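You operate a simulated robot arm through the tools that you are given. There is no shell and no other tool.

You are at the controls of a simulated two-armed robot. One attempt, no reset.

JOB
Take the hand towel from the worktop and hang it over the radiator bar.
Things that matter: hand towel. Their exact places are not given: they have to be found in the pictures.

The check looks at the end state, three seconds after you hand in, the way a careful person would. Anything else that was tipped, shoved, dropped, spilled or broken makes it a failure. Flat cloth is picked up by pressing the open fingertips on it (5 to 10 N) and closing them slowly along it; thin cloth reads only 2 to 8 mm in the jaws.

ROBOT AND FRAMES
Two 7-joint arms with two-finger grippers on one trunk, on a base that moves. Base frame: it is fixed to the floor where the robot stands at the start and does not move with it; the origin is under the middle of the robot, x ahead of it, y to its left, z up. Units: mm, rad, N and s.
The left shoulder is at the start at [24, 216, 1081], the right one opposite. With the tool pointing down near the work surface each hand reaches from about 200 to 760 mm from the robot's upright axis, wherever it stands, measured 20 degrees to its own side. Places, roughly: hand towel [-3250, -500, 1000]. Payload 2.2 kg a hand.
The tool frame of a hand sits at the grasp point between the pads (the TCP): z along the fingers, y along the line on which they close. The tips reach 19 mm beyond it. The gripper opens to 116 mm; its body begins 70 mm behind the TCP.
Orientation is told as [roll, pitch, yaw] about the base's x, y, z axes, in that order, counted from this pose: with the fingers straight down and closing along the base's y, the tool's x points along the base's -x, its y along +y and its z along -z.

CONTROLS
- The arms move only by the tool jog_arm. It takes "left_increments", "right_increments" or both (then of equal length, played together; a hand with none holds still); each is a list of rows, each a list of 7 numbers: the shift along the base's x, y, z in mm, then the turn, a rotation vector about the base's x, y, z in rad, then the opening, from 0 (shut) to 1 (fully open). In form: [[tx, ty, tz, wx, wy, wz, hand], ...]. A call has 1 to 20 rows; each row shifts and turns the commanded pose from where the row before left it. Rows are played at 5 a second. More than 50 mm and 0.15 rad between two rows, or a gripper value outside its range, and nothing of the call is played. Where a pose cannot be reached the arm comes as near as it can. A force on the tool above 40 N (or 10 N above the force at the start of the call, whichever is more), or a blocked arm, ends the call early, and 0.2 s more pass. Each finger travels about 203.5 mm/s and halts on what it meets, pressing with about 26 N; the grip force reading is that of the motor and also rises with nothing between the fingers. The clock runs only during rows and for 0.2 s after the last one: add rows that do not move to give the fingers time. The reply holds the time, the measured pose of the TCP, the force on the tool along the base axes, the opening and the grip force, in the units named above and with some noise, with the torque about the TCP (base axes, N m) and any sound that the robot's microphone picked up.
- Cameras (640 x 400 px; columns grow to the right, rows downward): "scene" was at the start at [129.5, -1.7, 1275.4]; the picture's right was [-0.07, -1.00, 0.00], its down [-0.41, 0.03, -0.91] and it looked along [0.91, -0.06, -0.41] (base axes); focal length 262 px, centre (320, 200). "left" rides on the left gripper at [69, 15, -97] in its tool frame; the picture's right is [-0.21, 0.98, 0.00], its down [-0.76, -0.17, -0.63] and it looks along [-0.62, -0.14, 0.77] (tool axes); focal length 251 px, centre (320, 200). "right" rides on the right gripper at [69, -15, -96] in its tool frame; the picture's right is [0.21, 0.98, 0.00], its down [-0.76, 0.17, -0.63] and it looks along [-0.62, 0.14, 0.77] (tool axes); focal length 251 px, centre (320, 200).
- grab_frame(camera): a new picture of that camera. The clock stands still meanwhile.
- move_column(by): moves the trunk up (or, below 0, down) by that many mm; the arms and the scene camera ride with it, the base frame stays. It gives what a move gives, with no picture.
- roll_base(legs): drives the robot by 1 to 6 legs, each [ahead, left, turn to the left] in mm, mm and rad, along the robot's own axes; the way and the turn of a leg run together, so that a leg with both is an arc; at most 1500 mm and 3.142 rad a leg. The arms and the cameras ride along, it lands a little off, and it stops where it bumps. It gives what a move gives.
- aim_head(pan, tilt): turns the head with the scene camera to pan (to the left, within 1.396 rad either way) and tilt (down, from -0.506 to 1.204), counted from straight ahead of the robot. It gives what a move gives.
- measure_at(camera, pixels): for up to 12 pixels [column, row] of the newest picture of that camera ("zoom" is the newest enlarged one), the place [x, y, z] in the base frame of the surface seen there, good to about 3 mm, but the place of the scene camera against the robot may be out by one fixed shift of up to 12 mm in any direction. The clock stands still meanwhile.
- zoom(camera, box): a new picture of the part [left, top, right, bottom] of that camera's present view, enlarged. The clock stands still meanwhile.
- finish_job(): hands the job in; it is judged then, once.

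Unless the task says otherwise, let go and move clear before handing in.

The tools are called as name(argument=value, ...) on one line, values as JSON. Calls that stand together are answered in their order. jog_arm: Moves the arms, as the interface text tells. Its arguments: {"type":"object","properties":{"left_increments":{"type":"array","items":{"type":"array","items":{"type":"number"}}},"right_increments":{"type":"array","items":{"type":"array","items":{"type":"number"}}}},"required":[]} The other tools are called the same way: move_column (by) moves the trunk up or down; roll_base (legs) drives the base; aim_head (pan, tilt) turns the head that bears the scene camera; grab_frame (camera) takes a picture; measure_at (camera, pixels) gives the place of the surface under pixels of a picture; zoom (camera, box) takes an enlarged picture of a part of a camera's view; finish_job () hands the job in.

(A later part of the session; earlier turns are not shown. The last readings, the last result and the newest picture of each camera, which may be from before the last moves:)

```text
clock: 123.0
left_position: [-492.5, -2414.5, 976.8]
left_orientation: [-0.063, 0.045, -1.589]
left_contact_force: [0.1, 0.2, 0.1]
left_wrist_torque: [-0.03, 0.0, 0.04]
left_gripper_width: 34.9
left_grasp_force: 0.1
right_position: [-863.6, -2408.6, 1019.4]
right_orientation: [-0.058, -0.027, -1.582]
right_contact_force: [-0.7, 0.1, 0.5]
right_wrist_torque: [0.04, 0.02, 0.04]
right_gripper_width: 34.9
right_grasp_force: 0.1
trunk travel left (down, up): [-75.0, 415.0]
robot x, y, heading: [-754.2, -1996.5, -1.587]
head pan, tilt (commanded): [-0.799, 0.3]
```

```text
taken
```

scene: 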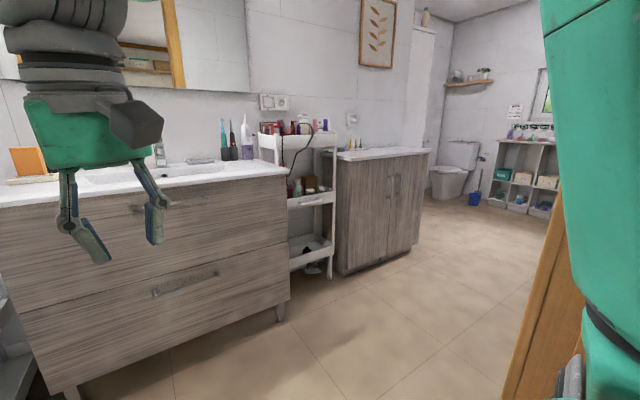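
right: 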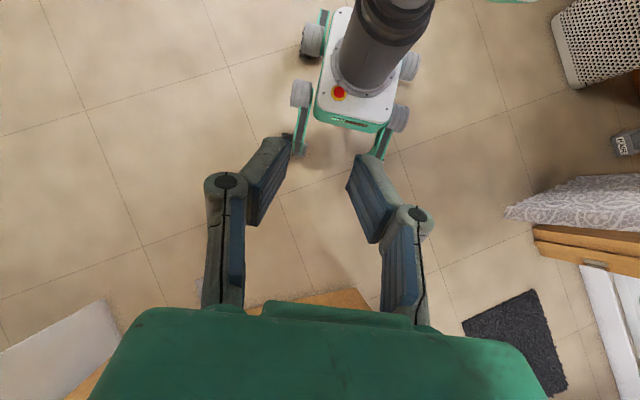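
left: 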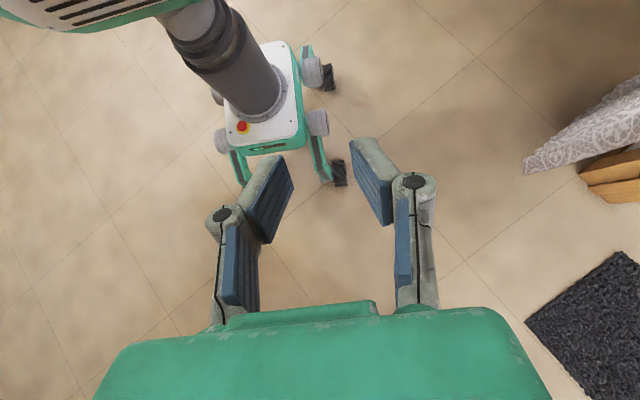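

The bathroom runs on to the right, with a toilet at (455,170) and shelves at (525,165) at the far end. I'll measure its layout and zoom to look for the radiator.

measure_at(camera="scene", pixels=[[340, 275], [410, 250], [430, 155], [450, 200], [520, 200], [500, 140], [545, 100], [330, 265], [280, 320], [520, 380], [565, 200], [450, 300]])

zoom(camera="scene", box=[400, 30, 600, 230])

```text
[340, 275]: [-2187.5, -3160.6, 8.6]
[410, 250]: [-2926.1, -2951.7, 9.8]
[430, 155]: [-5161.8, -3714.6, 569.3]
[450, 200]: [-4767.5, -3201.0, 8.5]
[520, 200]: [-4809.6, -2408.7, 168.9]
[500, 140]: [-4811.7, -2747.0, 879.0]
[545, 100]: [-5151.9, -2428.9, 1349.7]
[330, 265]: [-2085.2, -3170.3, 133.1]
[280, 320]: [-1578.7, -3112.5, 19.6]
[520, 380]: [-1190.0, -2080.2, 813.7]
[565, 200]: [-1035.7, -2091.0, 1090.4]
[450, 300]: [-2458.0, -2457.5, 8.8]
```

```text
2.00 times, centred on (500, 130) of scene
```

zoom: 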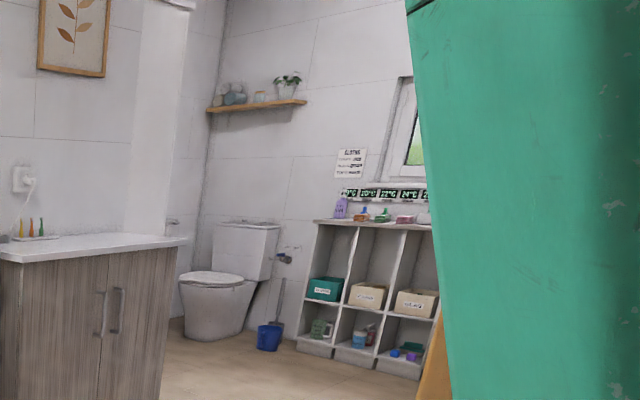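

There are temperature labels by the far window, but no radiator seen yet. The near wall (behind the door) is hidden, so I'll measure the mirror and use its reflection with the trunk raised a bit.

measure_at(camera="scene", pixels=[[245, 50], [225, 85], [180, 60], [390, 60], [355, 145]])

move_column(by=200)

aim_head(pan=-0.4, tilt=0.2)

grab_frame(camera="scene")

zoom(camera="scene", box=[200, 50, 440, 200])

```text
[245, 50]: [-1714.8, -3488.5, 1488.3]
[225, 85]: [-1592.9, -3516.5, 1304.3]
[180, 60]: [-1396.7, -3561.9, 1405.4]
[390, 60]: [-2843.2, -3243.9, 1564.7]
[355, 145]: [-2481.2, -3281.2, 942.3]
```

```text
clock: 125.2
left_position: [-492.1, -2416.3, 1176.2]
left_orientation: [-0.063, 0.042, -1.587]
left_contact_force: [0.4, 0.7, -0.1]
left_wrist_torque: [0.0, 0.0, 0.03]
left_gripper_width: 35.0
left_grasp_force: 0.1
right_position: [-863.6, -2409.6, 1219.3]
right_orientation: [-0.057, -0.029, -1.581]
right_contact_force: [0.1, -1.2, -0.1]
right_wrist_torque: [0.02, 0.0, 0.02]
right_gripper_width: 34.9
right_grasp_force: 0.0
trunk travel left (down, up): [-275.0, 215.0]
robot x, y, heading: [-753.8, -1994.0, -1.589]
head pan, tilt (commanded): [-0.799, 0.3]
```

```text
clock: 126.0
left_position: [-491.6, -2416.5, 1174.2]
left_orientation: [-0.062, 0.042, -1.587]
left_contact_force: [-0.3, -0.1, -0.1]
left_wrist_torque: [-0.04, -0.03, -0.02]
left_gripper_width: 34.9
left_grasp_force: 0.1
right_position: [-863.7, -2408.8, 1219.5]
right_orientation: [-0.056, -0.027, -1.582]
right_contact_force: [-0.2, 0.3, 0.0]
right_wrist_torque: [-0.01, 0.01, 0.01]
right_gripper_width: 34.8
right_grasp_force: 0.0
trunk travel left (down, up): [-275.0, 215.0]
robot x, y, heading: [-754.7, -1993.0, -1.587]
head pan, tilt (commanded): [-0.4, 0.201]
```

```text
taken
```

scene: 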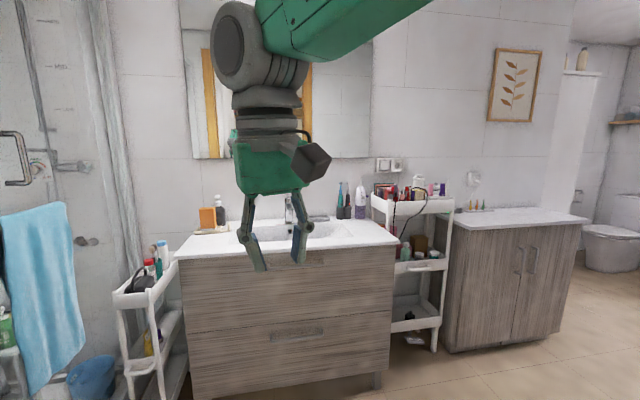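

```text
2.67 times, centred on (320, 125) of scene
```

zoom: 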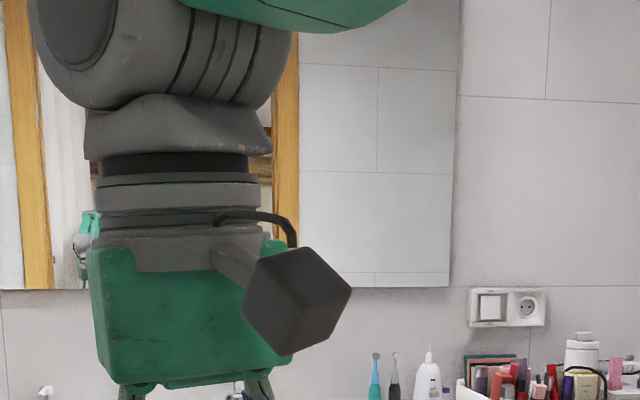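

The mirror shows only bare tiles beside the door. The right hand is already inside the bathroom, so I'll turn its camera to look along the hidden wall (towards -x).

jog_arm(right_increments=[[0, 0, 0, 0, 0, -0.14, 0.3], [0, 0, 0, 0, 0, -0.14, 0.3], [0, 0, 0, 0, 0, -0.14, 0.3], [0, 0, 0, 0, 0, -0.14, 0.3], [0, 0, 0, 0, 0, -0.14, 0.3], [0, 0, 0, 0, 0, -0.14, 0.3], [0, 0, 0, 0, 0, -0.14, 0.3], [0, 0, 0, 0, 0, -0.14, 0.3], [0, 0, 0, 0, 0, -0.14, 0.3], [0, 0, 0, 0, 0, -0.14, 0.3]])

jog_arm(right_increments=[[0, 0, 0, 0, 0.14, 0, 0.3], [0, 0, 0, 0, 0.14, 0, 0.3], [0, 0, 0, 0, 0.14, 0, 0.3], [0, 0, 0, 0, 0.14, 0, 0.3], [0, 0, 0, 0, 0.14, 0, 0.3]])

grab_frame(camera="right")

```text
clock: 128.2
left_position: [-491.0, -2416.1, 1176.1]
left_orientation: [-0.063, 0.042, -1.589]
left_contact_force: [0.0, -0.8, 0.3]
left_wrist_torque: [0.01, -0.05, 0.0]
left_gripper_width: 34.7
left_grasp_force: 0.0
right_position: [-863.3, -2409.3, 1219.6]
right_orientation: [-0.057, -0.03, -2.985]
right_contact_force: [-0.5, -0.6, -0.1]
right_wrist_torque: [-0.01, -0.04, 0.02]
right_gripper_width: 35.1
right_grasp_force: 0.1
trunk travel left (down, up): [-275.0, 215.0]
robot x, y, heading: [-752.9, -1993.1, -1.587]
head pan, tilt (commanded): [-0.4, 0.201]
```

```text
clock: 129.4
left_position: [-491.7, -2416.5, 1175.8]
left_orientation: [-0.063, 0.045, -1.588]
left_contact_force: [-0.4, 0.3, -0.5]
left_wrist_torque: [-0.01, 0.01, -0.03]
left_gripper_width: 34.9
left_grasp_force: 0.0
right_position: [-866.8, -2408.7, 1225.7]
right_orientation: [-0.182, -0.698, -2.938]
right_contact_force: [-0.3, -0.3, -0.2]
right_wrist_torque: [0.02, -0.02, -0.01]
right_gripper_width: 35.1
right_grasp_force: 0.0
trunk travel left (down, up): [-275.0, 215.0]
robot x, y, heading: [-749.5, -1995.6, -1.589]
head pan, tilt (commanded): [-0.4, 0.201]
```

```text
taken
```

right: 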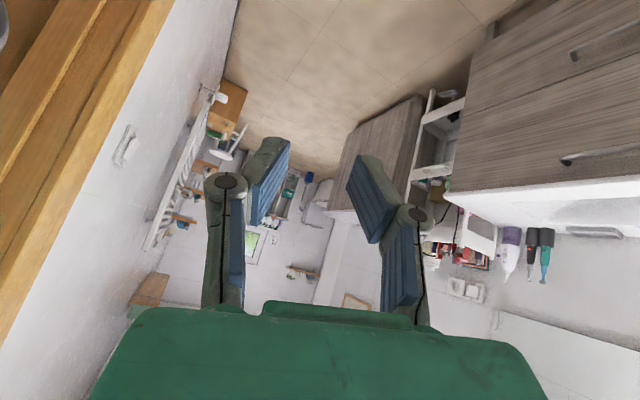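

Found it: a white ladder-type radiator on the near wall at pixels (150–205, 110–240) in this upside-down view. I'll zoom in and measure.

zoom(camera="right", box=[110, 50, 310, 330])

measure_at(camera="right", pixels=[[205, 105], [185, 160], [165, 195], [150, 240], [180, 220], [195, 170], [125, 145], [160, 280], [240, 90], [230, 150], [215, 98], [175, 180]])

```text
1.43 times, centred on (210, 190) of right
```

zoom: 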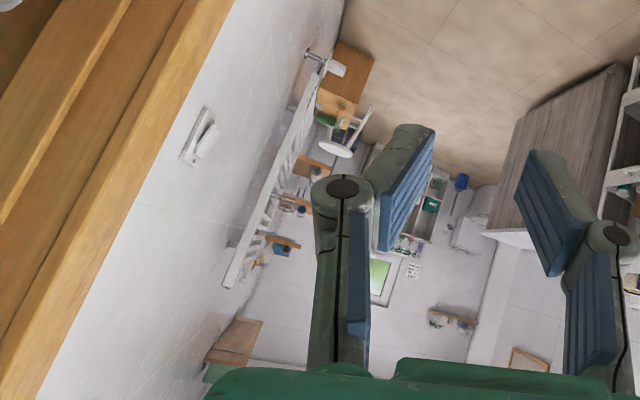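

```text
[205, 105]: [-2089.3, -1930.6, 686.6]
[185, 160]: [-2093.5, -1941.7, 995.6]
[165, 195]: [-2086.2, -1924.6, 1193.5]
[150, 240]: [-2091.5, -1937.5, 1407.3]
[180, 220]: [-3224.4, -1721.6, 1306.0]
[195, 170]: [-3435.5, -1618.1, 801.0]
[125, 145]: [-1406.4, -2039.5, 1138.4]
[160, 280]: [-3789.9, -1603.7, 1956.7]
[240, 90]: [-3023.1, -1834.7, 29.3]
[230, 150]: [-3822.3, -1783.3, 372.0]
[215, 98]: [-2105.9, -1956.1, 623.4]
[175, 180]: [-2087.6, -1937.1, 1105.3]
```

The radiator is a white ladder type at x≈-2090, y≈-1935, spanning z≈650–1410. I'll reach the right hand further into the bathroom for a better look at its bars.

jog_arm(right_increments=[[-20, -30, 0, 0, 0, 0, 0.3], [-20, -30, 0, 0, 0, 0, 0.3], [-20, -30, 0, 0, 0, 0, 0.3], [-20, -30, 0, 0, 0, 0, 0.3], [-20, -30, 0, 0, 0, 0, 0.3], [-20, -30, 0, 0, 0, -0.1, 0.3], [0, 0, 0, 0, 0, -0.12, 0.3], [0, 0, 0, 0, 0, -0.12, 0.3]])

grab_frame(camera="right")

zoom(camera="right", box=[60, 60, 300, 260])

```text
clock: 131.2
left_position: [-492.4, -2412.6, 1177.9]
left_orientation: [-0.063, 0.042, -1.588]
left_contact_force: [0.2, 0.8, 0.7]
left_wrist_torque: [-0.01, 0.03, -0.01]
left_gripper_width: 34.8
left_grasp_force: 0.0
right_position: [-1004.2, -2568.6, 1236.1]
right_orientation: [-0.19, -0.72, 3.015]
right_contact_force: [-0.2, -0.2, 0.5]
right_wrist_torque: [-0.02, -0.03, 0.03]
right_gripper_width: 34.7
right_grasp_force: 0.1
right hand out of reach, approached as far as the arm can: row 8
trunk travel left (down, up): [-275.0, 215.0]
robot x, y, heading: [-753.0, -1994.6, -1.583]
head pan, tilt (commanded): [-0.4, 0.201]
```

```text
taken
```

right: 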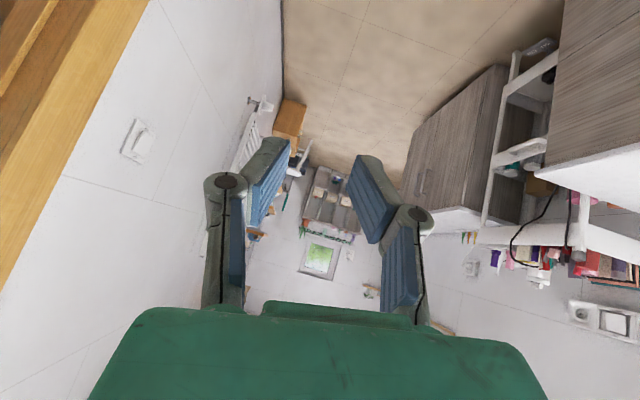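

```text
2.00 times, centred on (180, 160) of right
```

zoom: 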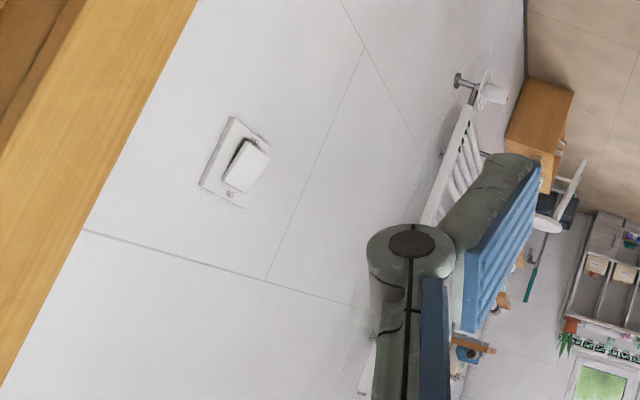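

The finger hides the radiator now. I'll close the fingers so they move to the middle of the view and look again.

jog_arm(right_increments=[[0, 0, 0, 0, 0, 0.1, 0.0], [0, 0, 0, 0, 0, 0.05, 0.0]])

zoom(camera="right", box=[100, 60, 340, 260])

grab_frame(camera="right")

```text
clock: 131.8
left_position: [-490.6, -2415.0, 1175.5]
left_orientation: [-0.065, 0.041, -1.588]
left_contact_force: [0.1, 0.4, -0.2]
left_wrist_torque: [0.02, 0.01, 0.01]
left_gripper_width: 34.7
left_grasp_force: 0.0
right_position: [-1019.5, -2573.7, 1220.5]
right_orientation: [-0.221, -0.7, -3.122]
right_contact_force: [-0.9, -0.2, 0.0]
right_wrist_torque: [-0.05, 0.05, 0.0]
right_gripper_width: 0.1
right_grasp_force: 26.1
trunk travel left (down, up): [-275.0, 215.0]
robot x, y, heading: [-750.0, -1995.7, -1.589]
head pan, tilt (commanded): [-0.4, 0.201]
```

```text
2.00 times, centred on (220, 160) of right
```

zoom: 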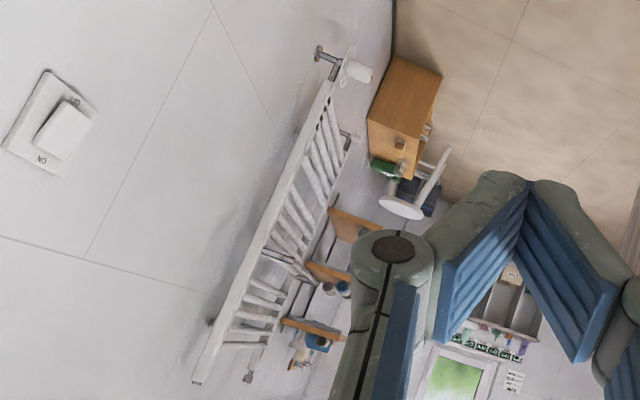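

```text
taken
```

right: 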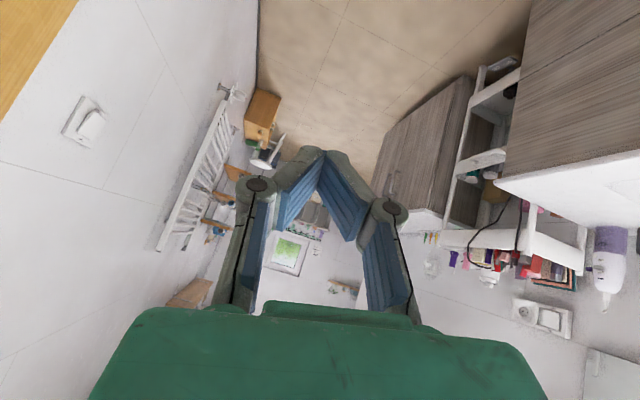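

The radiator has two groups of rungs, and in the gap something like a protruding bar at zoom (290,265). I'll measure these features.

measure_at(camera="zoom", pixels=[[328, 85], [290, 175], [250, 265], [197, 380], [270, 254], [290, 264], [308, 276], [340, 135], [325, 165], [300, 225], [270, 315], [245, 375]])

zoom(camera="right", box=[160, 130, 260, 260])

```text
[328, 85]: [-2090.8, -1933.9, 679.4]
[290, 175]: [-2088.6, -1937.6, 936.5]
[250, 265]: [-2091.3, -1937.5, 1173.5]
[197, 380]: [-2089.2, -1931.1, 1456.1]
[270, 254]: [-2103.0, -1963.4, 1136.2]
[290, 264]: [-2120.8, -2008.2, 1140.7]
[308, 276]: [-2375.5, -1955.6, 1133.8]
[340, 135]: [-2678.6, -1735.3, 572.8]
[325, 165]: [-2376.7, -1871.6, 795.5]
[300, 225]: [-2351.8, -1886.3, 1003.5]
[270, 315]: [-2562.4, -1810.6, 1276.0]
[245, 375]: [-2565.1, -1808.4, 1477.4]
```

```text
3.08 times, centred on (210, 195) of right
```

zoom: 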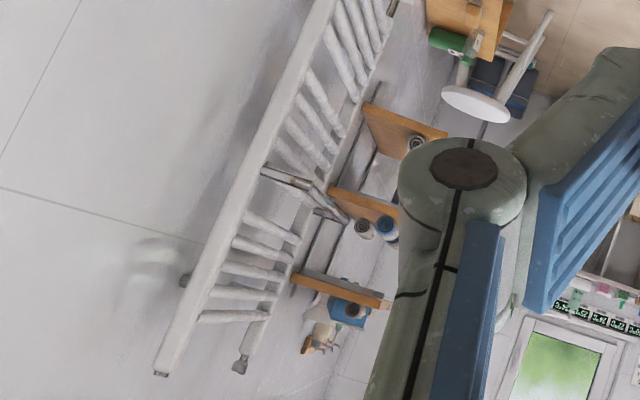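

The target is clear: a towel bar stands off the radiator at z≈1137, from about (-2121,-2008) along to (-2375,-1956) and further. Now I'll bring the right hand back to neutral, then fetch the towel.

jog_arm(right_increments=[[26, 27, 0, -0.044, -0.14, 0, 0.3], [26, 27, 0, -0.044, -0.14, 0, 0.3], [26, 27, 0, -0.044, -0.14, 0, 0.3], [26, 27, 0, -0.044, -0.14, 0, 0.3], [26, 27, 0, -0.044, -0.14, 0, 0.3], [26, 27, 0, 0, 0, 0.14, 0.3], [0, 0, 0, 0, 0, 0.14, 0.3], [0, 0, 0, 0, 0, 0.14, 0.3], [0, 0, 0, 0, 0, 0.14, 0.3], [0, 0, 0, 0, 0, 0.14, 0.3], [0, 0, 0, 0, 0, 0.14, 0.3], [0, 0, 0, 0, 0, 0.14, 0.3], [0, 0, 0, 0, 0, 0.14, 0.3], [0, 0, 0, 0, 0, 0.14, 0.3], [0, 0, 0, 0, 0, 0.14, 0.3], [0, 0, 0, 0, 0, 0.14, 0.3]])

move_column(by=-100)

```text
clock: 132.4
left_position: [-492.5, -2412.9, 1174.4]
left_orientation: [-0.064, 0.043, -1.588]
left_contact_force: [-0.1, 0.1, -0.5]
left_wrist_torque: [-0.02, -0.01, -0.02]
left_gripper_width: 34.7
left_grasp_force: 0.0
right_position: [-995.8, -2541.3, 1105.6]
right_orientation: [-0.395, -0.466, -3.08]
right_contact_force: [0.6, 0.2, 0.5]
right_wrist_torque: [-0.02, -0.01, 0.0]
right_gripper_width: 34.8
right_grasp_force: 0.1
trunk travel left (down, up): [-275.0, 215.0]
robot x, y, heading: [-753.7, -1995.0, -1.587]
head pan, tilt (commanded): [-0.4, 0.201]
stopped in row 2 (right hand): the arm was blocked; the commanded pose is now the measured one
```

```text
clock: 133.7
left_position: [-491.9, -2412.0, 1077.3]
left_orientation: [-0.062, 0.042, -1.587]
left_contact_force: [-0.1, 1.0, 0.0]
left_wrist_torque: [0.02, 0.0, 0.0]
left_gripper_width: 34.7
left_grasp_force: 0.1
right_position: [-994.1, -2541.5, 1008.7]
right_orientation: [-0.387, -0.465, -3.082]
right_contact_force: [0.4, 0.1, -0.5]
right_wrist_torque: [-0.03, 0.01, 0.0]
right_gripper_width: 34.6
right_grasp_force: 0.2
trunk travel left (down, up): [-175.0, 315.0]
robot x, y, heading: [-756.3, -1993.2, -1.593]
head pan, tilt (commanded): [-0.4, 0.201]
```

The arm took a detour and stopped, with the right hand now lower at (-994,-2541,1009). I'll check the picture before moving it back in small steps.

aim_head(pan=-0.4, tilt=0.5)

grab_frame(camera="scene")

```text
clock: 134.5
left_position: [-491.6, -2413.3, 1077.8]
left_orientation: [-0.064, 0.041, -1.588]
left_contact_force: [0.1, -0.8, 0.1]
left_wrist_torque: [0.03, 0.03, 0.01]
left_gripper_width: 34.9
left_grasp_force: 0.1
right_position: [-995.3, -2540.5, 1009.8]
right_orientation: [-0.387, -0.465, -3.081]
right_contact_force: [-0.2, 0.0, -0.5]
right_wrist_torque: [0.02, -0.01, -0.01]
right_gripper_width: 34.6
right_grasp_force: 0.1
trunk travel left (down, up): [-175.0, 315.0]
robot x, y, heading: [-753.4, -1997.0, -1.586]
head pan, tilt (commanded): [-0.4, 0.499]
```

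```text
taken
```

scene: 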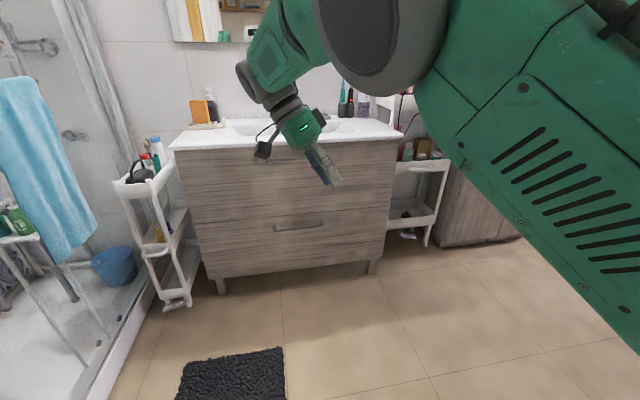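

The right arm is stretched out but free. I'll bring it back in gentle steps: first straighten it and pull back.

jog_arm(right_increments=[[15, 15, 8, -0.06, -0.08, 0, 0.3], [15, 15, 8, -0.06, -0.08, 0, 0.3], [15, 15, 8, -0.06, -0.08, 0, 0.3], [15, 15, 8, -0.06, -0.08, 0, 0.3], [15, 15, 8, -0.06, -0.08, 0, 0.3], [15, 15, 8, -0.06, -0.065, 0, 0.3], [0, 0, 0, 0, 0, 0, 0.3]])

jog_arm(right_increments=[[5, 10, 0, 0, 0, 0.12, 0.3], [5, 10, 0, 0, 0, 0.12, 0.3], [5, 10, 0, 0, 0, 0.12, 0.3], [5, 10, 0, 0, 0, 0.12, 0.3], [5, 10, 0, 0, 0, 0.12, 0.3], [5, 0, 0, 0, 0, 0.12, 0.3], [5, 0, 0, 0, 0, 0.12, 0.3], [5, 0, 0, 0, 0, 0.12, 0.3], [0, 0, 0, 0, 0, 0.12, 0.3], [0, 0, 0, 0, 0, 0.12, 0.3], [0, 0, 0, 0, 0, 0.12, 0.3], [0, 0, 0, 0, 0, 0.12, 0.3]])

grab_frame(camera="scene")

```text
clock: 135.2
left_position: [-493.1, -2410.3, 1073.6]
left_orientation: [-0.062, 0.049, -1.589]
left_contact_force: [0.3, -1.3, 0.2]
left_wrist_torque: [-0.02, -0.02, -0.01]
left_gripper_width: 34.7
left_grasp_force: 0.0
right_position: [-974.1, -2493.8, 929.5]
right_orientation: [-0.446, -0.25, -3.117]
right_contact_force: [0.2, -0.1, 0.2]
right_wrist_torque: [0.01, 0.02, 0.03]
right_gripper_width: 34.7
right_grasp_force: 0.0
trunk travel left (down, up): [-175.0, 315.0]
robot x, y, heading: [-755.5, -1994.9, -1.589]
head pan, tilt (commanded): [-0.4, 0.499]
stopped in row 3 (right hand): the arm was blocked; the commanded pose is now the measured one
```

```text
clock: 136.1
left_position: [-491.6, -2407.4, 1072.3]
left_orientation: [-0.063, 0.055, -1.587]
left_contact_force: [0.3, -0.5, -0.2]
left_wrist_torque: [0.04, -0.03, 0.04]
left_gripper_width: 34.7
left_grasp_force: 0.2
right_position: [-969.9, -2438.4, 857.6]
right_orientation: [-0.592, -0.14, -2.747]
right_contact_force: [1.2, 0.0, -0.4]
right_wrist_torque: [0.03, 0.01, 0.0]
right_gripper_width: 34.7
right_grasp_force: 0.1
trunk travel left (down, up): [-175.0, 315.0]
robot x, y, heading: [-755.0, -1992.8, -1.59]
head pan, tilt (commanded): [-0.4, 0.499]
stopped in row 4 (right hand): the arm was blocked; the commanded pose is now the measured one
```

```text
taken
```

scene: 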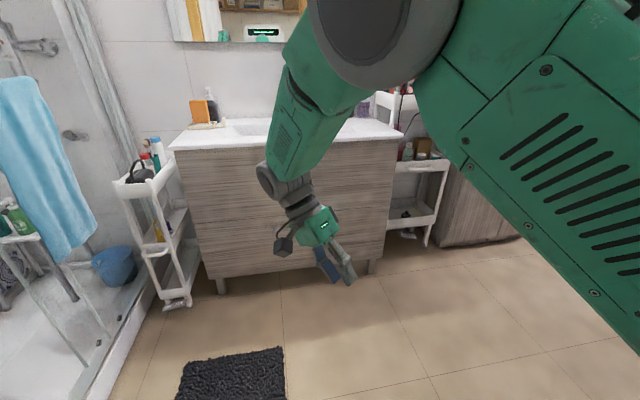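

The hand sinks instead of rising, so the elbow is probably blocked. I'll look right at the elbow and the door frame.

measure_at(camera="scene", pixels=[[430, 80], [480, 40], [540, 30], [560, 120], [600, 250], [360, 30], [330, 100], [290, 200]])

aim_head(pan=-1.2, tilt=-0.1)

grab_frame(camera="scene")

measure_at(camera="scene", pixels=[[100, 100], [200, 100], [300, 100], [400, 100], [200, 250], [300, 250], [400, 250], [500, 250], [500, 100], [600, 100]])

```text
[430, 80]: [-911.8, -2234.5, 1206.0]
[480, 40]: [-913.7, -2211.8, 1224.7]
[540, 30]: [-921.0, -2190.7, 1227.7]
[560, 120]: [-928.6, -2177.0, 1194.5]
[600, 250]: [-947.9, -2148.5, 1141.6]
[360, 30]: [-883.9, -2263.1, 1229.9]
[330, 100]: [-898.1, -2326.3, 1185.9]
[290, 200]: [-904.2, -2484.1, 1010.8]
```

```text
clock: 137.2
left_position: [-493.3, -2409.7, 1071.9]
left_orientation: [-0.063, 0.054, -1.588]
left_contact_force: [1.1, 0.1, -0.5]
left_wrist_torque: [-0.02, 0.01, 0.01]
left_gripper_width: 34.7
left_grasp_force: 0.1
right_position: [-969.3, -2438.0, 858.7]
right_orientation: [-0.587, -0.137, -2.745]
right_contact_force: [-0.5, -0.6, -0.3]
right_wrist_torque: [-0.01, 0.01, -0.01]
right_gripper_width: 34.7
right_grasp_force: 0.0
trunk travel left (down, up): [-175.0, 315.0]
robot x, y, heading: [-754.2, -1995.9, -1.585]
head pan, tilt (commanded): [-1.201, -0.099]
```

```text
taken
```

scene: 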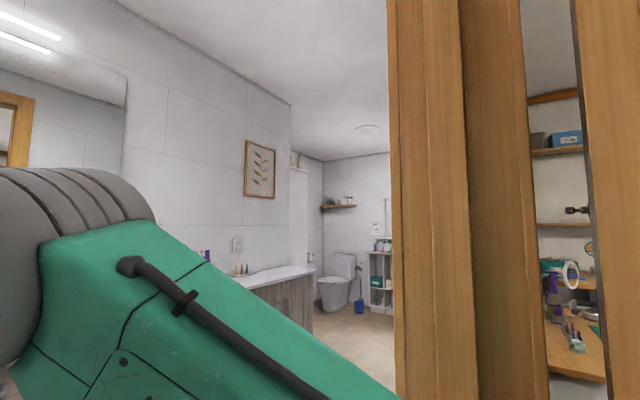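

```text
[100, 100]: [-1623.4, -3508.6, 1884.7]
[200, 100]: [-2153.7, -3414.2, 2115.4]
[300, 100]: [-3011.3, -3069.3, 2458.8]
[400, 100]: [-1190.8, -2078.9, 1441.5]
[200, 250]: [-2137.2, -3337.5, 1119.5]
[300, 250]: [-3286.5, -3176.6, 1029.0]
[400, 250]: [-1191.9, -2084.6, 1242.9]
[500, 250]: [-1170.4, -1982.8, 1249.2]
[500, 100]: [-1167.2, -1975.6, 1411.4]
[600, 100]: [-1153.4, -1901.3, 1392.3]
```

No contact with the jamb (arm at x≈-950, frame at -1190), so the arm just fell behind a posture change. I'll use much slower steps, first straight back and up without turning.

jog_arm(right_increments=[[0, 0, 0, 0, 0, 0, 0.3], [0, 5, 6, 0, 0, 0, 0.3], [0, 5, 6, 0, 0, 0, 0.3], [0, 5, 6, 0, 0, 0, 0.3], [0, 5, 6, 0, 0, 0, 0.3], [0, 5, 6, 0, 0, 0, 0.3]])

```text
clock: 138.8
left_position: [-492.9, -2405.1, 1069.5]
left_orientation: [-0.063, 0.06, -1.589]
left_contact_force: [0.1, 0.1, 0.5]
left_wrist_torque: [0.0, -0.02, -0.01]
left_gripper_width: 34.8
left_grasp_force: 0.0
right_position: [-981.0, -2400.4, 860.7]
right_orientation: [-0.648, -0.074, -2.784]
right_contact_force: [0.0, 0.0, 0.2]
right_wrist_torque: [0.0, -0.01, 0.0]
right_gripper_width: 34.9
right_grasp_force: 0.1
trunk travel left (down, up): [-175.0, 315.0]
robot x, y, heading: [-750.1, -1995.1, -1.586]
head pan, tilt (commanded): [-1.201, -0.099]
stopped in row 6 (right hand): the arm was blocked; the commanded pose is now the measured one
```

Going up is still resisted, probably a wrist limit from the turned hand. I'll unwind the yaw first, slowly and without translation.

jog_arm(right_increments=[[0, 0, 0, 0, 0, 0, 0.3], [0, 0, 0, 0, 0, 0.05, 0.3], [0, 0, 0, 0, 0, 0.05, 0.3], [0, 0, 0, 0, 0, 0.05, 0.3], [0, 0, 0, 0, 0, 0.05, 0.3], [0, 0, 0, 0, 0, 0.05, 0.3]])

jog_arm(left_increments=[[0, 0, 0, 0, 0, 0, 0.3], [0, 0, 0, 0, 0, 0, 0.3], [0, 0, 0, 0, 0, 0, 0.3], [0, 0, 0, 0, 0, 0, 0.3]])

```text
clock: 140.2
left_position: [-493.0, -2406.3, 1069.3]
left_orientation: [-0.062, 0.059, -1.589]
left_contact_force: [-0.5, 0.1, -0.4]
left_wrist_torque: [0.03, -0.04, -0.01]
left_gripper_width: 34.6
left_grasp_force: 0.1
right_position: [-991.3, -2399.1, 851.8]
right_orientation: [-0.645, -0.025, -2.581]
right_contact_force: [0.5, -0.1, 0.4]
right_wrist_torque: [-0.01, 0.01, 0.01]
right_gripper_width: 34.7
right_grasp_force: 0.1
trunk travel left (down, up): [-175.0, 315.0]
robot x, y, heading: [-755.4, -1992.7, -1.589]
head pan, tilt (commanded): [-1.201, -0.099]
```

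```text
clock: 141.2
left_position: [-493.0, -2406.6, 1070.0]
left_orientation: [-0.063, 0.061, -1.588]
left_contact_force: [0.0, -0.6, -0.2]
left_wrist_torque: [0.0, 0.01, 0.02]
left_gripper_width: 34.9
left_grasp_force: 0.0
right_position: [-990.8, -2401.8, 857.3]
right_orientation: [-0.632, -0.029, -2.582]
right_contact_force: [0.1, 0.2, -0.8]
right_wrist_torque: [0.0, 0.0, 0.01]
right_gripper_width: 35.0
right_grasp_force: 0.1
trunk travel left (down, up): [-175.0, 315.0]
robot x, y, heading: [-753.4, -1995.1, -1.59]
head pan, tilt (commanded): [-1.201, -0.099]
```

Unwinding the yaw works without a block. I'll continue at the same slow pace.

jog_arm(right_increments=[[0, 0, 0, 0, 0, 0.06, 0.3], [0, 0, 0, 0, 0, 0.06, 0.3], [0, 0, 0, 0, 0, 0.06, 0.3], [0, 0, 0, 0, 0, 0.06, 0.3], [0, 0, 0, 0, 0, 0.06, 0.3], [0, 0, 0, 0, 0, 0.06, 0.3], [0, 0, 0, 0, 0, 0.06, 0.3], [0, 0, 0, 0, 0, 0.06, 0.3], [0, 0, 0, 0, 0, 0.06, 0.3], [0, 0, 0, 0, 0, 0.06, 0.3], [0, 0, 0, 0, 0, 0.06, 0.3], [0, 0, 0, 0, 0, 0.06, 0.3], [0, 0, 0, 0, 0, 0.06, 0.3], [0, 0, 0, 0, 0, 0.06, 0.3], [0, 0, 0, 0, 0, 0.06, 0.3], [0, 0, 0, 0, 0, 0, 0.3]])

aim_head(pan=-0.4, tilt=0.4)

grab_frame(camera="scene")

```text
clock: 144.6
left_position: [-493.2, -2406.0, 1070.9]
left_orientation: [-0.063, 0.06, -1.587]
left_contact_force: [-0.5, 0.4, -0.3]
left_wrist_torque: [0.06, 0.02, 0.01]
left_gripper_width: 35.0
left_grasp_force: 0.1
right_position: [-983.2, -2403.5, 865.0]
right_orientation: [-0.596, -0.077, -1.666]
right_contact_force: [-0.5, -0.1, 0.1]
right_wrist_torque: [0.02, -0.02, -0.02]
right_gripper_width: 35.0
right_grasp_force: 0.1
trunk travel left (down, up): [-175.0, 315.0]
robot x, y, heading: [-752.9, -1995.7, -1.585]
head pan, tilt (commanded): [-1.201, -0.099]
```

```text
clock: 145.8
left_position: [-493.2, -2407.4, 1068.8]
left_orientation: [-0.064, 0.059, -1.589]
left_contact_force: [-0.3, 0.0, -0.4]
left_wrist_torque: [0.0, 0.03, -0.02]
left_gripper_width: 34.7
left_grasp_force: 0.1
right_position: [-980.5, -2403.7, 866.7]
right_orientation: [-0.594, -0.081, -1.658]
right_contact_force: [0.0, 0.4, -0.2]
right_wrist_torque: [0.01, -0.01, -0.03]
right_gripper_width: 34.9
right_grasp_force: 0.0
trunk travel left (down, up): [-175.0, 315.0]
robot x, y, heading: [-750.9, -1995.3, -1.591]
head pan, tilt (commanded): [-0.4, 0.4]
```

```text
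taken
```

scene: 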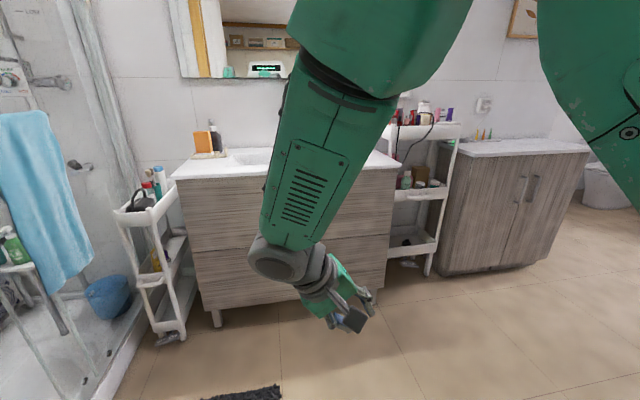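

The yaw is unwound; now the hand is tilted sideways by 0.59 rad. I'll take that out slowly while raising the hand.

jog_arm(right_increments=[[0, 0, 4, 0, -0.05, 0, 0.3], [0, 0, 6, 0, -0.05, 0, 0.3], [0, 0, 8, 0, -0.05, 0, 0.3], [0, 0, 8, 0, -0.05, 0, 0.3], [0, 0, 8, 0, -0.05, 0, 0.3], [0, 0, 8, 0, -0.05, 0, 0.3], [0, 0, 8, 0, -0.05, 0, 0.3], [0, 0, 8, 0, -0.05, 0, 0.3], [0, 0, 8, 0, -0.05, 0, 0.3], [0, 0, 8, 0, -0.05, 0, 0.3], [0, 0, 8, 0, -0.04, 0, 0.3], [0, 0, 0, 0, 0, 0, 0.3]])

jog_arm(right_increments=[[3, 0, 10, 0, 0, 0, 0.3], [3, 0, 10, 0, 0, 0, 0.3], [3, 0, 10, 0, 0, 0, 0.3], [3, 0, 10, 0, 0, 0, 0.3], [3, 0, 10, 0, 0, 0, 0.3], [3, 0, 10, 0, 0, 0, 0.3], [3, 0, 10, 0, 0, 0, 0.3], [3, 0, 10, 0, 0, 0, 0.3], [0, 0, 0, 0, 0, 0, 0.3]])

grab_frame(camera="scene")

```text
clock: 148.3
left_position: [-493.5, -2406.5, 1070.9]
left_orientation: [-0.062, 0.057, -1.589]
left_contact_force: [0.3, -0.2, 0.3]
left_wrist_torque: [0.0, 0.01, -0.02]
left_gripper_width: 35.0
left_grasp_force: 0.1
right_position: [-979.1, -2400.5, 943.1]
right_orientation: [-0.106, -0.04, -1.658]
right_contact_force: [0.0, -0.2, -0.3]
right_wrist_torque: [-0.02, -0.01, -0.01]
right_gripper_width: 34.7
right_grasp_force: 0.0
trunk travel left (down, up): [-175.0, 315.0]
robot x, y, heading: [-756.8, -1996.2, -1.586]
head pan, tilt (commanded): [-0.4, 0.4]
```

```text
clock: 150.3
left_position: [-492.7, -2406.2, 1071.2]
left_orientation: [-0.063, 0.059, -1.59]
left_contact_force: [0.6, -1.0, -0.1]
left_wrist_torque: [0.06, 0.0, 0.02]
left_gripper_width: 34.9
left_grasp_force: 0.1
right_position: [-955.0, -2400.0, 1022.5]
right_orientation: [-0.107, -0.038, -1.659]
right_contact_force: [-0.3, -1.1, 0.8]
right_wrist_torque: [-0.03, -0.03, -0.01]
right_gripper_width: 34.5
right_grasp_force: 0.2
trunk travel left (down, up): [-175.0, 315.0]
robot x, y, heading: [-753.6, -1993.7, -1.591]
head pan, tilt (commanded): [-0.4, 0.4]
```

```text
taken
```

scene: 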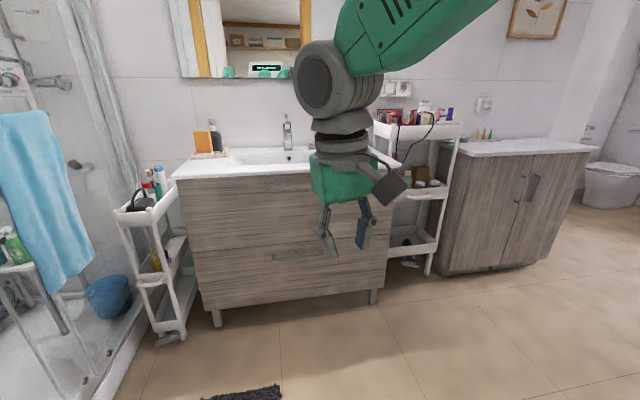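

The right arm is back in its normal elbow-up shape. I'll raise it level with the left one, then back out of the doorway.

jog_arm(right_increments=[[10, 0, 7, 0, -0.015, 0.01, 0.3], [10, 0, 7, 0, -0.015, 0.01, 0.3], [10, 0, 7, 0, -0.015, 0.01, 0.3], [10, 0, 7, 0, -0.015, 0.01, 0.3], [10, 0, 7, 0, -0.015, 0.01, 0.3], [10, 0, 7, 0, -0.015, 0.01, 0.3], [10, 0, 6, 0, -0.015, 0.01, 0.3], [0, 0, 0, 0, 0, 0, 0.3]])

roll_base(legs=[[-900, 0, 0]])

aim_head(pan=0, tilt=0.4)

```text
clock: 152.2
left_position: [-494.3, -2405.8, 1070.6]
left_orientation: [-0.063, 0.057, -1.588]
left_contact_force: [-0.4, 0.5, -0.8]
left_wrist_torque: [0.01, -0.01, 0.0]
left_gripper_width: 34.6
left_grasp_force: 0.0
right_position: [-883.3, -2401.8, 1071.9]
right_orientation: [-0.004, -0.033, -1.593]
right_contact_force: [0.4, -0.2, -0.1]
right_wrist_torque: [0.01, 0.01, -0.05]
right_gripper_width: 34.8
right_grasp_force: 0.0
trunk travel left (down, up): [-175.0, 315.0]
robot x, y, heading: [-753.3, -1992.8, -1.587]
head pan, tilt (commanded): [-0.4, 0.4]
```

```text
clock: 156.9
left_position: [-477.8, -1516.2, 1070.4]
left_orientation: [-0.063, 0.057, -1.607]
left_contact_force: [-0.4, 1.2, 0.4]
left_wrist_torque: [-0.02, 0.02, -0.03]
left_gripper_width: 35.0
left_grasp_force: 0.1
right_position: [-868.3, -1505.1, 1071.1]
right_orientation: [-0.003, -0.036, -1.608]
right_contact_force: [1.0, 0.1, -0.2]
right_wrist_torque: [0.01, 0.04, 0.0]
right_gripper_width: 34.9
right_grasp_force: 0.1
trunk travel left (down, up): [-175.0, 315.0]
robot x, y, heading: [-732.1, -1099.9, -1.602]
head pan, tilt (commanded): [-0.4, 0.4]
```

```text
clock: 157.7
left_position: [-477.5, -1514.6, 1068.5]
left_orientation: [-0.063, 0.063, -1.606]
left_contact_force: [-0.2, 0.7, -0.2]
left_wrist_torque: [0.01, 0.01, -0.01]
left_gripper_width: 34.7
left_grasp_force: 0.0
right_position: [-869.2, -1502.9, 1071.5]
right_orientation: [-0.005, -0.034, -1.61]
right_contact_force: [-0.3, -0.2, 0.2]
right_wrist_torque: [-0.01, -0.02, 0.01]
right_gripper_width: 34.6
right_grasp_force: 0.1
trunk travel left (down, up): [-175.0, 315.0]
robot x, y, heading: [-733.3, -1098.9, -1.605]
head pan, tilt (commanded): [0.0, 0.4]
```

I'm out of the doorway. Now I'll turn to face the worktop (heading ≈ 2.93, square with the room) and drive towards it.

roll_base(legs=[[0, 0, -1.75], [1300, 0, 0]])

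grab_frame(camera="scene")

```text
clock: 168.5
left_position: [-2469.8, -1065.2, 1069.1]
left_orientation: [-0.063, 0.063, 2.972]
left_contact_force: [0.4, -0.1, -0.4]
left_wrist_torque: [-0.03, -0.06, 0.01]
left_gripper_width: 34.8
left_grasp_force: 0.0
right_position: [-2406.2, -678.0, 1071.7]
right_orientation: [-0.004, -0.035, 2.969]
right_contact_force: [-0.5, -0.4, 0.6]
right_wrist_torque: [0.05, 0.0, 0.03]
right_gripper_width: 34.8
right_grasp_force: 0.1
trunk travel left (down, up): [-175.0, 315.0]
robot x, y, heading: [-2027.5, -870.8, 2.975]
head pan, tilt (commanded): [0.0, 0.4]
```

```text
taken
```

scene: 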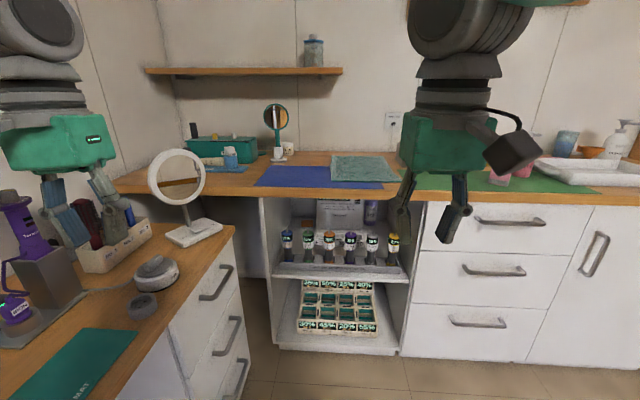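

The towel is the teal cloth at (362,168); the left hand is close to the desk items at left. I'll strafe right away from the desk, then approach.

roll_base(legs=[[0, -330, 0], [0, 0, -0.048]])

aim_head(pan=0, tilt=0.4)

grab_frame(camera="scene")

zoom(camera="scene", box=[160, 100, 400, 250])

```text
clock: 171.1
left_position: [-2417.5, -708.0, 1069.8]
left_orientation: [-0.049, 0.065, 2.927]
left_contact_force: [-0.3, 0.9, -1.1]
left_wrist_torque: [-0.05, 0.0, -0.01]
left_gripper_width: 34.9
left_grasp_force: 0.1
right_position: [-2337.2, -326.1, 1070.8]
right_orientation: [0.009, -0.036, 2.922]
right_contact_force: [-0.5, 1.2, -0.1]
right_wrist_torque: [-0.09, 0.0, -0.02]
right_gripper_width: 35.1
right_grasp_force: 0.1
trunk travel left (down, up): [-175.0, 315.0]
robot x, y, heading: [-1973.9, -543.9, 2.929]
head pan, tilt (commanded): [0.0, 0.4]
```

```text
clock: 171.7
left_position: [-2418.0, -709.2, 1067.5]
left_orientation: [-0.052, 0.072, 2.925]
left_contact_force: [-0.4, 0.5, -0.8]
left_wrist_torque: [-0.08, 0.0, 0.0]
left_gripper_width: 35.2
left_grasp_force: 0.0
right_position: [-2336.4, -325.2, 1073.8]
right_orientation: [0.006, -0.038, 2.92]
right_contact_force: [-0.2, 0.5, -1.1]
right_wrist_torque: [-0.05, 0.03, 0.02]
right_gripper_width: 34.9
right_grasp_force: 0.1
trunk travel left (down, up): [-175.0, 315.0]
robot x, y, heading: [-1969.1, -539.1, 2.928]
head pan, tilt (commanded): [0.0, 0.4]
```

```text
taken
```

scene: 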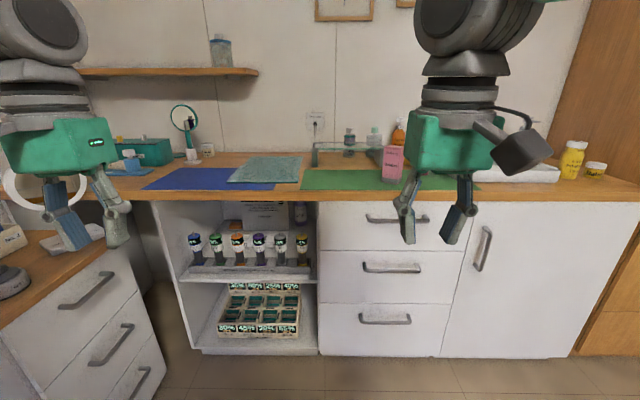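

```text
2.67 times, centred on (280, 175) of scene
```

zoom: 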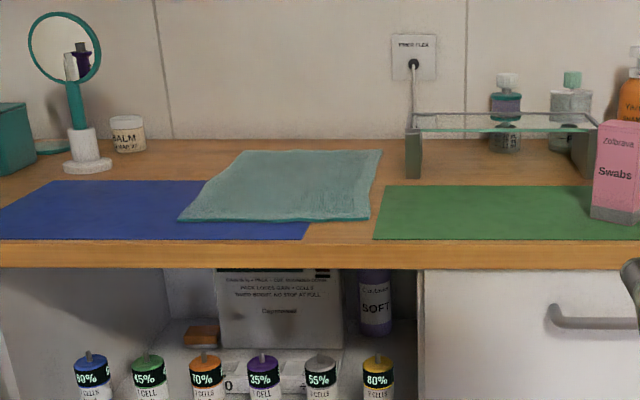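

The towel (zoom 178–382, 150–222) overlaps the blue mat's right side. I'll measure its corners, the mats and the worktop edge.

measure_at(camera="zoom", pixels=[[180, 219], [366, 219], [248, 151], [380, 151], [290, 185], [340, 170], [230, 200], [305, 238], [376, 238], [300, 245], [385, 190], [330, 225]])

measure_at(camera="scene", pixels=[[318, 155], [390, 165], [350, 140], [195, 160], [208, 152], [300, 190], [150, 188], [90, 240], [60, 60], [480, 175], [310, 195], [420, 185]])

```text
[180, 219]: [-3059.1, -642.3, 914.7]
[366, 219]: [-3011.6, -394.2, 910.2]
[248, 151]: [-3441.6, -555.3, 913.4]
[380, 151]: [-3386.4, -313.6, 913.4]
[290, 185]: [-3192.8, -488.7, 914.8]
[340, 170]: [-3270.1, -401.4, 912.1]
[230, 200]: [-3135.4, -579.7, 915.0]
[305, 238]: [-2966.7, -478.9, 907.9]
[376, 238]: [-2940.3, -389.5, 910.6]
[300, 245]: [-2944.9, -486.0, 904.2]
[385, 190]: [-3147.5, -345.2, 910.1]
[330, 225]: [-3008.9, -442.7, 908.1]
```

```text
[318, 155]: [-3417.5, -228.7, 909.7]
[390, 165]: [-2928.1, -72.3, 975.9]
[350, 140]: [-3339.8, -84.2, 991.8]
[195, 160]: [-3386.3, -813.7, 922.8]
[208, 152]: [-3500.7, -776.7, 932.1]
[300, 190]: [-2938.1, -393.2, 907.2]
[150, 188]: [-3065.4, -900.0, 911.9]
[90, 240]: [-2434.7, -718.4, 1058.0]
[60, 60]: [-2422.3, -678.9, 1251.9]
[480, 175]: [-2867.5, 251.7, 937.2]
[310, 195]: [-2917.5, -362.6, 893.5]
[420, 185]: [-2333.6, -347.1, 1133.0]
```

The towel is about 250 mm wide (along the worktop edge) and 390 mm deep, with its near edge ~120 mm from the worktop edge. Before driving up, I'll check the desk mirror and bottles for clearance.

measure_at(camera="scene", pixels=[[20, 180], [12, 205], [95, 232], [35, 250], [390, 148], [398, 125], [120, 275], [165, 385], [320, 340], [200, 348]])

roll_base(legs=[[350, 150, 0]])

aim_head(pan=0, tilt=0.5)

grab_frame(camera="scene")

```text
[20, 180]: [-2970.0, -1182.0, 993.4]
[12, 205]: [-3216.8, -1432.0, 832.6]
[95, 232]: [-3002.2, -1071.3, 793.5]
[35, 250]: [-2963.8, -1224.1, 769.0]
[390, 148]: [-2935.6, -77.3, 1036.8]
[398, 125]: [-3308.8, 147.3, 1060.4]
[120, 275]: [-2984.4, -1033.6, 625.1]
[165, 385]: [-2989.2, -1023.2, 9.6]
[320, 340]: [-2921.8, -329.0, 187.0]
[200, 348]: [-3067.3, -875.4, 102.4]
```

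```text
clock: 174.1
left_position: [-2799.3, -789.0, 1066.1]
left_orientation: [-0.057, 0.072, 2.926]
left_contact_force: [0.3, 0.7, 0.4]
left_wrist_torque: [-0.03, -0.01, 0.01]
left_gripper_width: 34.8
left_grasp_force: 0.1
right_position: [-2718.7, -406.4, 1074.0]
right_orientation: [0.0, -0.036, 2.923]
right_contact_force: [0.0, 0.5, 0.3]
right_wrist_torque: [-0.06, -0.03, 0.0]
right_gripper_width: 34.8
right_grasp_force: 0.1
trunk travel left (down, up): [-175.0, 315.0]
robot x, y, heading: [-2351.8, -616.2, 2.933]
head pan, tilt (commanded): [0.0, 0.4]
```

```text
clock: 174.8
left_position: [-2799.9, -801.2, 1063.7]
left_orientation: [-0.067, 0.075, 2.928]
left_contact_force: [0.5, -0.6, 0.4]
left_wrist_torque: [0.05, -0.01, 0.02]
left_gripper_width: 35.1
left_grasp_force: 0.0
right_position: [-2718.8, -417.8, 1074.7]
right_orientation: [-0.009, -0.04, 2.926]
right_contact_force: [-0.5, -0.2, 0.2]
right_wrist_torque: [0.04, 0.01, 0.03]
right_gripper_width: 34.7
right_grasp_force: 0.0
trunk travel left (down, up): [-175.0, 315.0]
robot x, y, heading: [-2352.4, -616.3, 2.934]
head pan, tilt (commanded): [0.0, 0.499]
```

```text
taken
```

scene: 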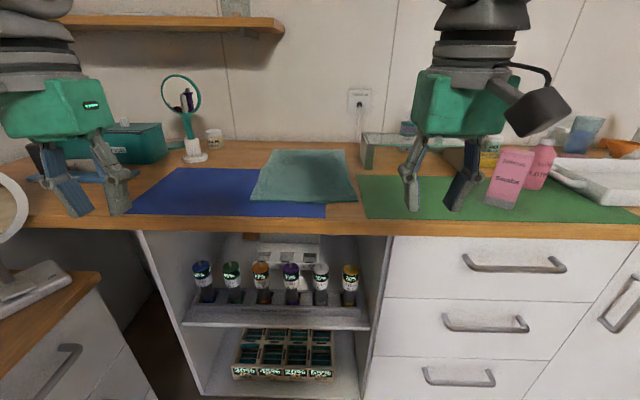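

The towel is ahead at (305,177) and the robot is square to the worktop. I'll drive 220 mm closer; the base front should stay ~80 mm clear of the cabinet.

roll_base(legs=[[220, 0, 0]])

aim_head(pan=0, tilt=0.75)

grab_frame(camera="scene")

```text
clock: 176.5
left_position: [-3018.1, -754.2, 1064.6]
left_orientation: [-0.064, 0.075, 2.929]
left_contact_force: [-0.1, 0.4, -0.2]
left_wrist_torque: [0.03, -0.01, 0.03]
left_gripper_width: 34.9
left_grasp_force: 0.0
right_position: [-2938.4, -370.8, 1074.4]
right_orientation: [-0.008, -0.038, 2.928]
right_contact_force: [-0.2, 0.7, 0.0]
right_wrist_torque: [0.05, -0.06, 0.01]
right_gripper_width: 34.5
right_grasp_force: 0.1
trunk travel left (down, up): [-175.0, 315.0]
robot x, y, heading: [-2566.4, -572.1, 2.935]
head pan, tilt (commanded): [0.0, 0.499]
```

```text
clock: 177.2
left_position: [-3015.9, -752.2, 1062.7]
left_orientation: [-0.064, 0.076, 2.933]
left_contact_force: [0.4, -1.5, 0.8]
left_wrist_torque: [0.05, 0.02, 0.01]
left_gripper_width: 34.6
left_grasp_force: 0.2
right_position: [-2935.5, -370.2, 1074.6]
right_orientation: [-0.002, -0.043, 2.929]
right_contact_force: [-0.1, -1.7, -1.0]
right_wrist_torque: [0.09, -0.04, 0.01]
right_gripper_width: 35.0
right_grasp_force: 0.1
trunk travel left (down, up): [-175.0, 315.0]
robot x, y, heading: [-2573.7, -572.8, 2.938]
head pan, tilt (commanded): [0.0, 0.75]
```

```text
taken
```

scene: 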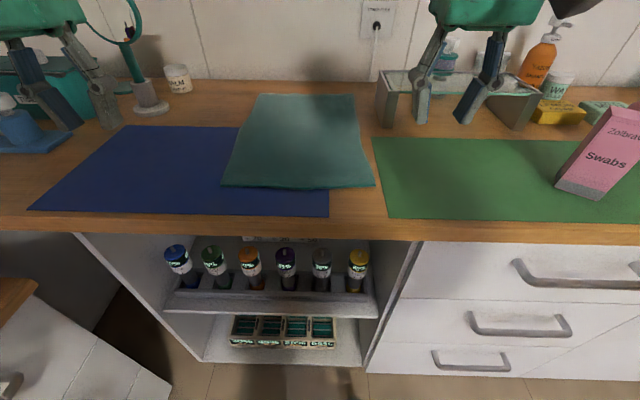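

The towel fills (222–374, 95–187) with its near edge straight along the worktop. I'll re-measure the corners with the scene camera and check with the left and right hand cameras.

measure_at(camera="scene", pixels=[[224, 185], [372, 184], [260, 97], [353, 97], [298, 186], [300, 140], [298, 178], [240, 178], [358, 178], [298, 225], [410, 105], [470, 110]])

grab_frame(camera="left")

grab_frame(camera="right")

```text
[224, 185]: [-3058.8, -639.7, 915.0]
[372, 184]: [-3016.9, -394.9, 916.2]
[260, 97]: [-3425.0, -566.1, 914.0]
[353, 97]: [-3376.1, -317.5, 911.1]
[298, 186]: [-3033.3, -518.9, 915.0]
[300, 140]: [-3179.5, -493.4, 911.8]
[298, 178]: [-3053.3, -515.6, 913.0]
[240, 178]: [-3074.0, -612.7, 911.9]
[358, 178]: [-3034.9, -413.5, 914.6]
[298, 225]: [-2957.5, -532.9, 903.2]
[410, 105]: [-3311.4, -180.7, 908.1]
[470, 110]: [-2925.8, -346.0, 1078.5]
```

```text
taken
```

left: 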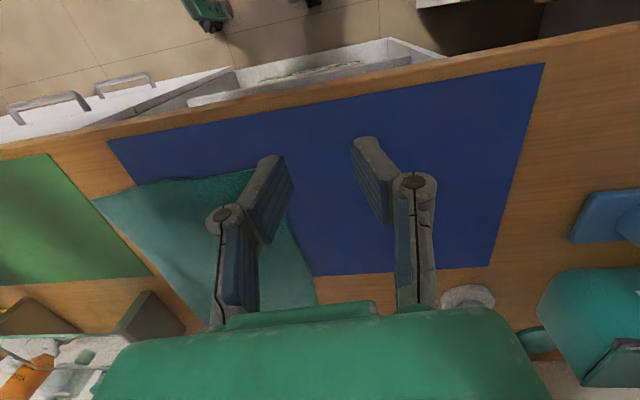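

```text
taken
```

right: 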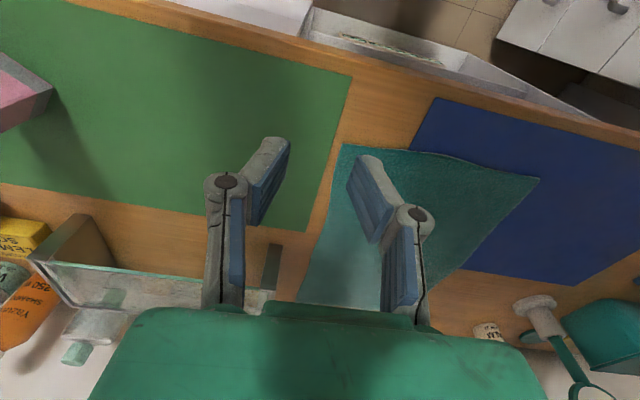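

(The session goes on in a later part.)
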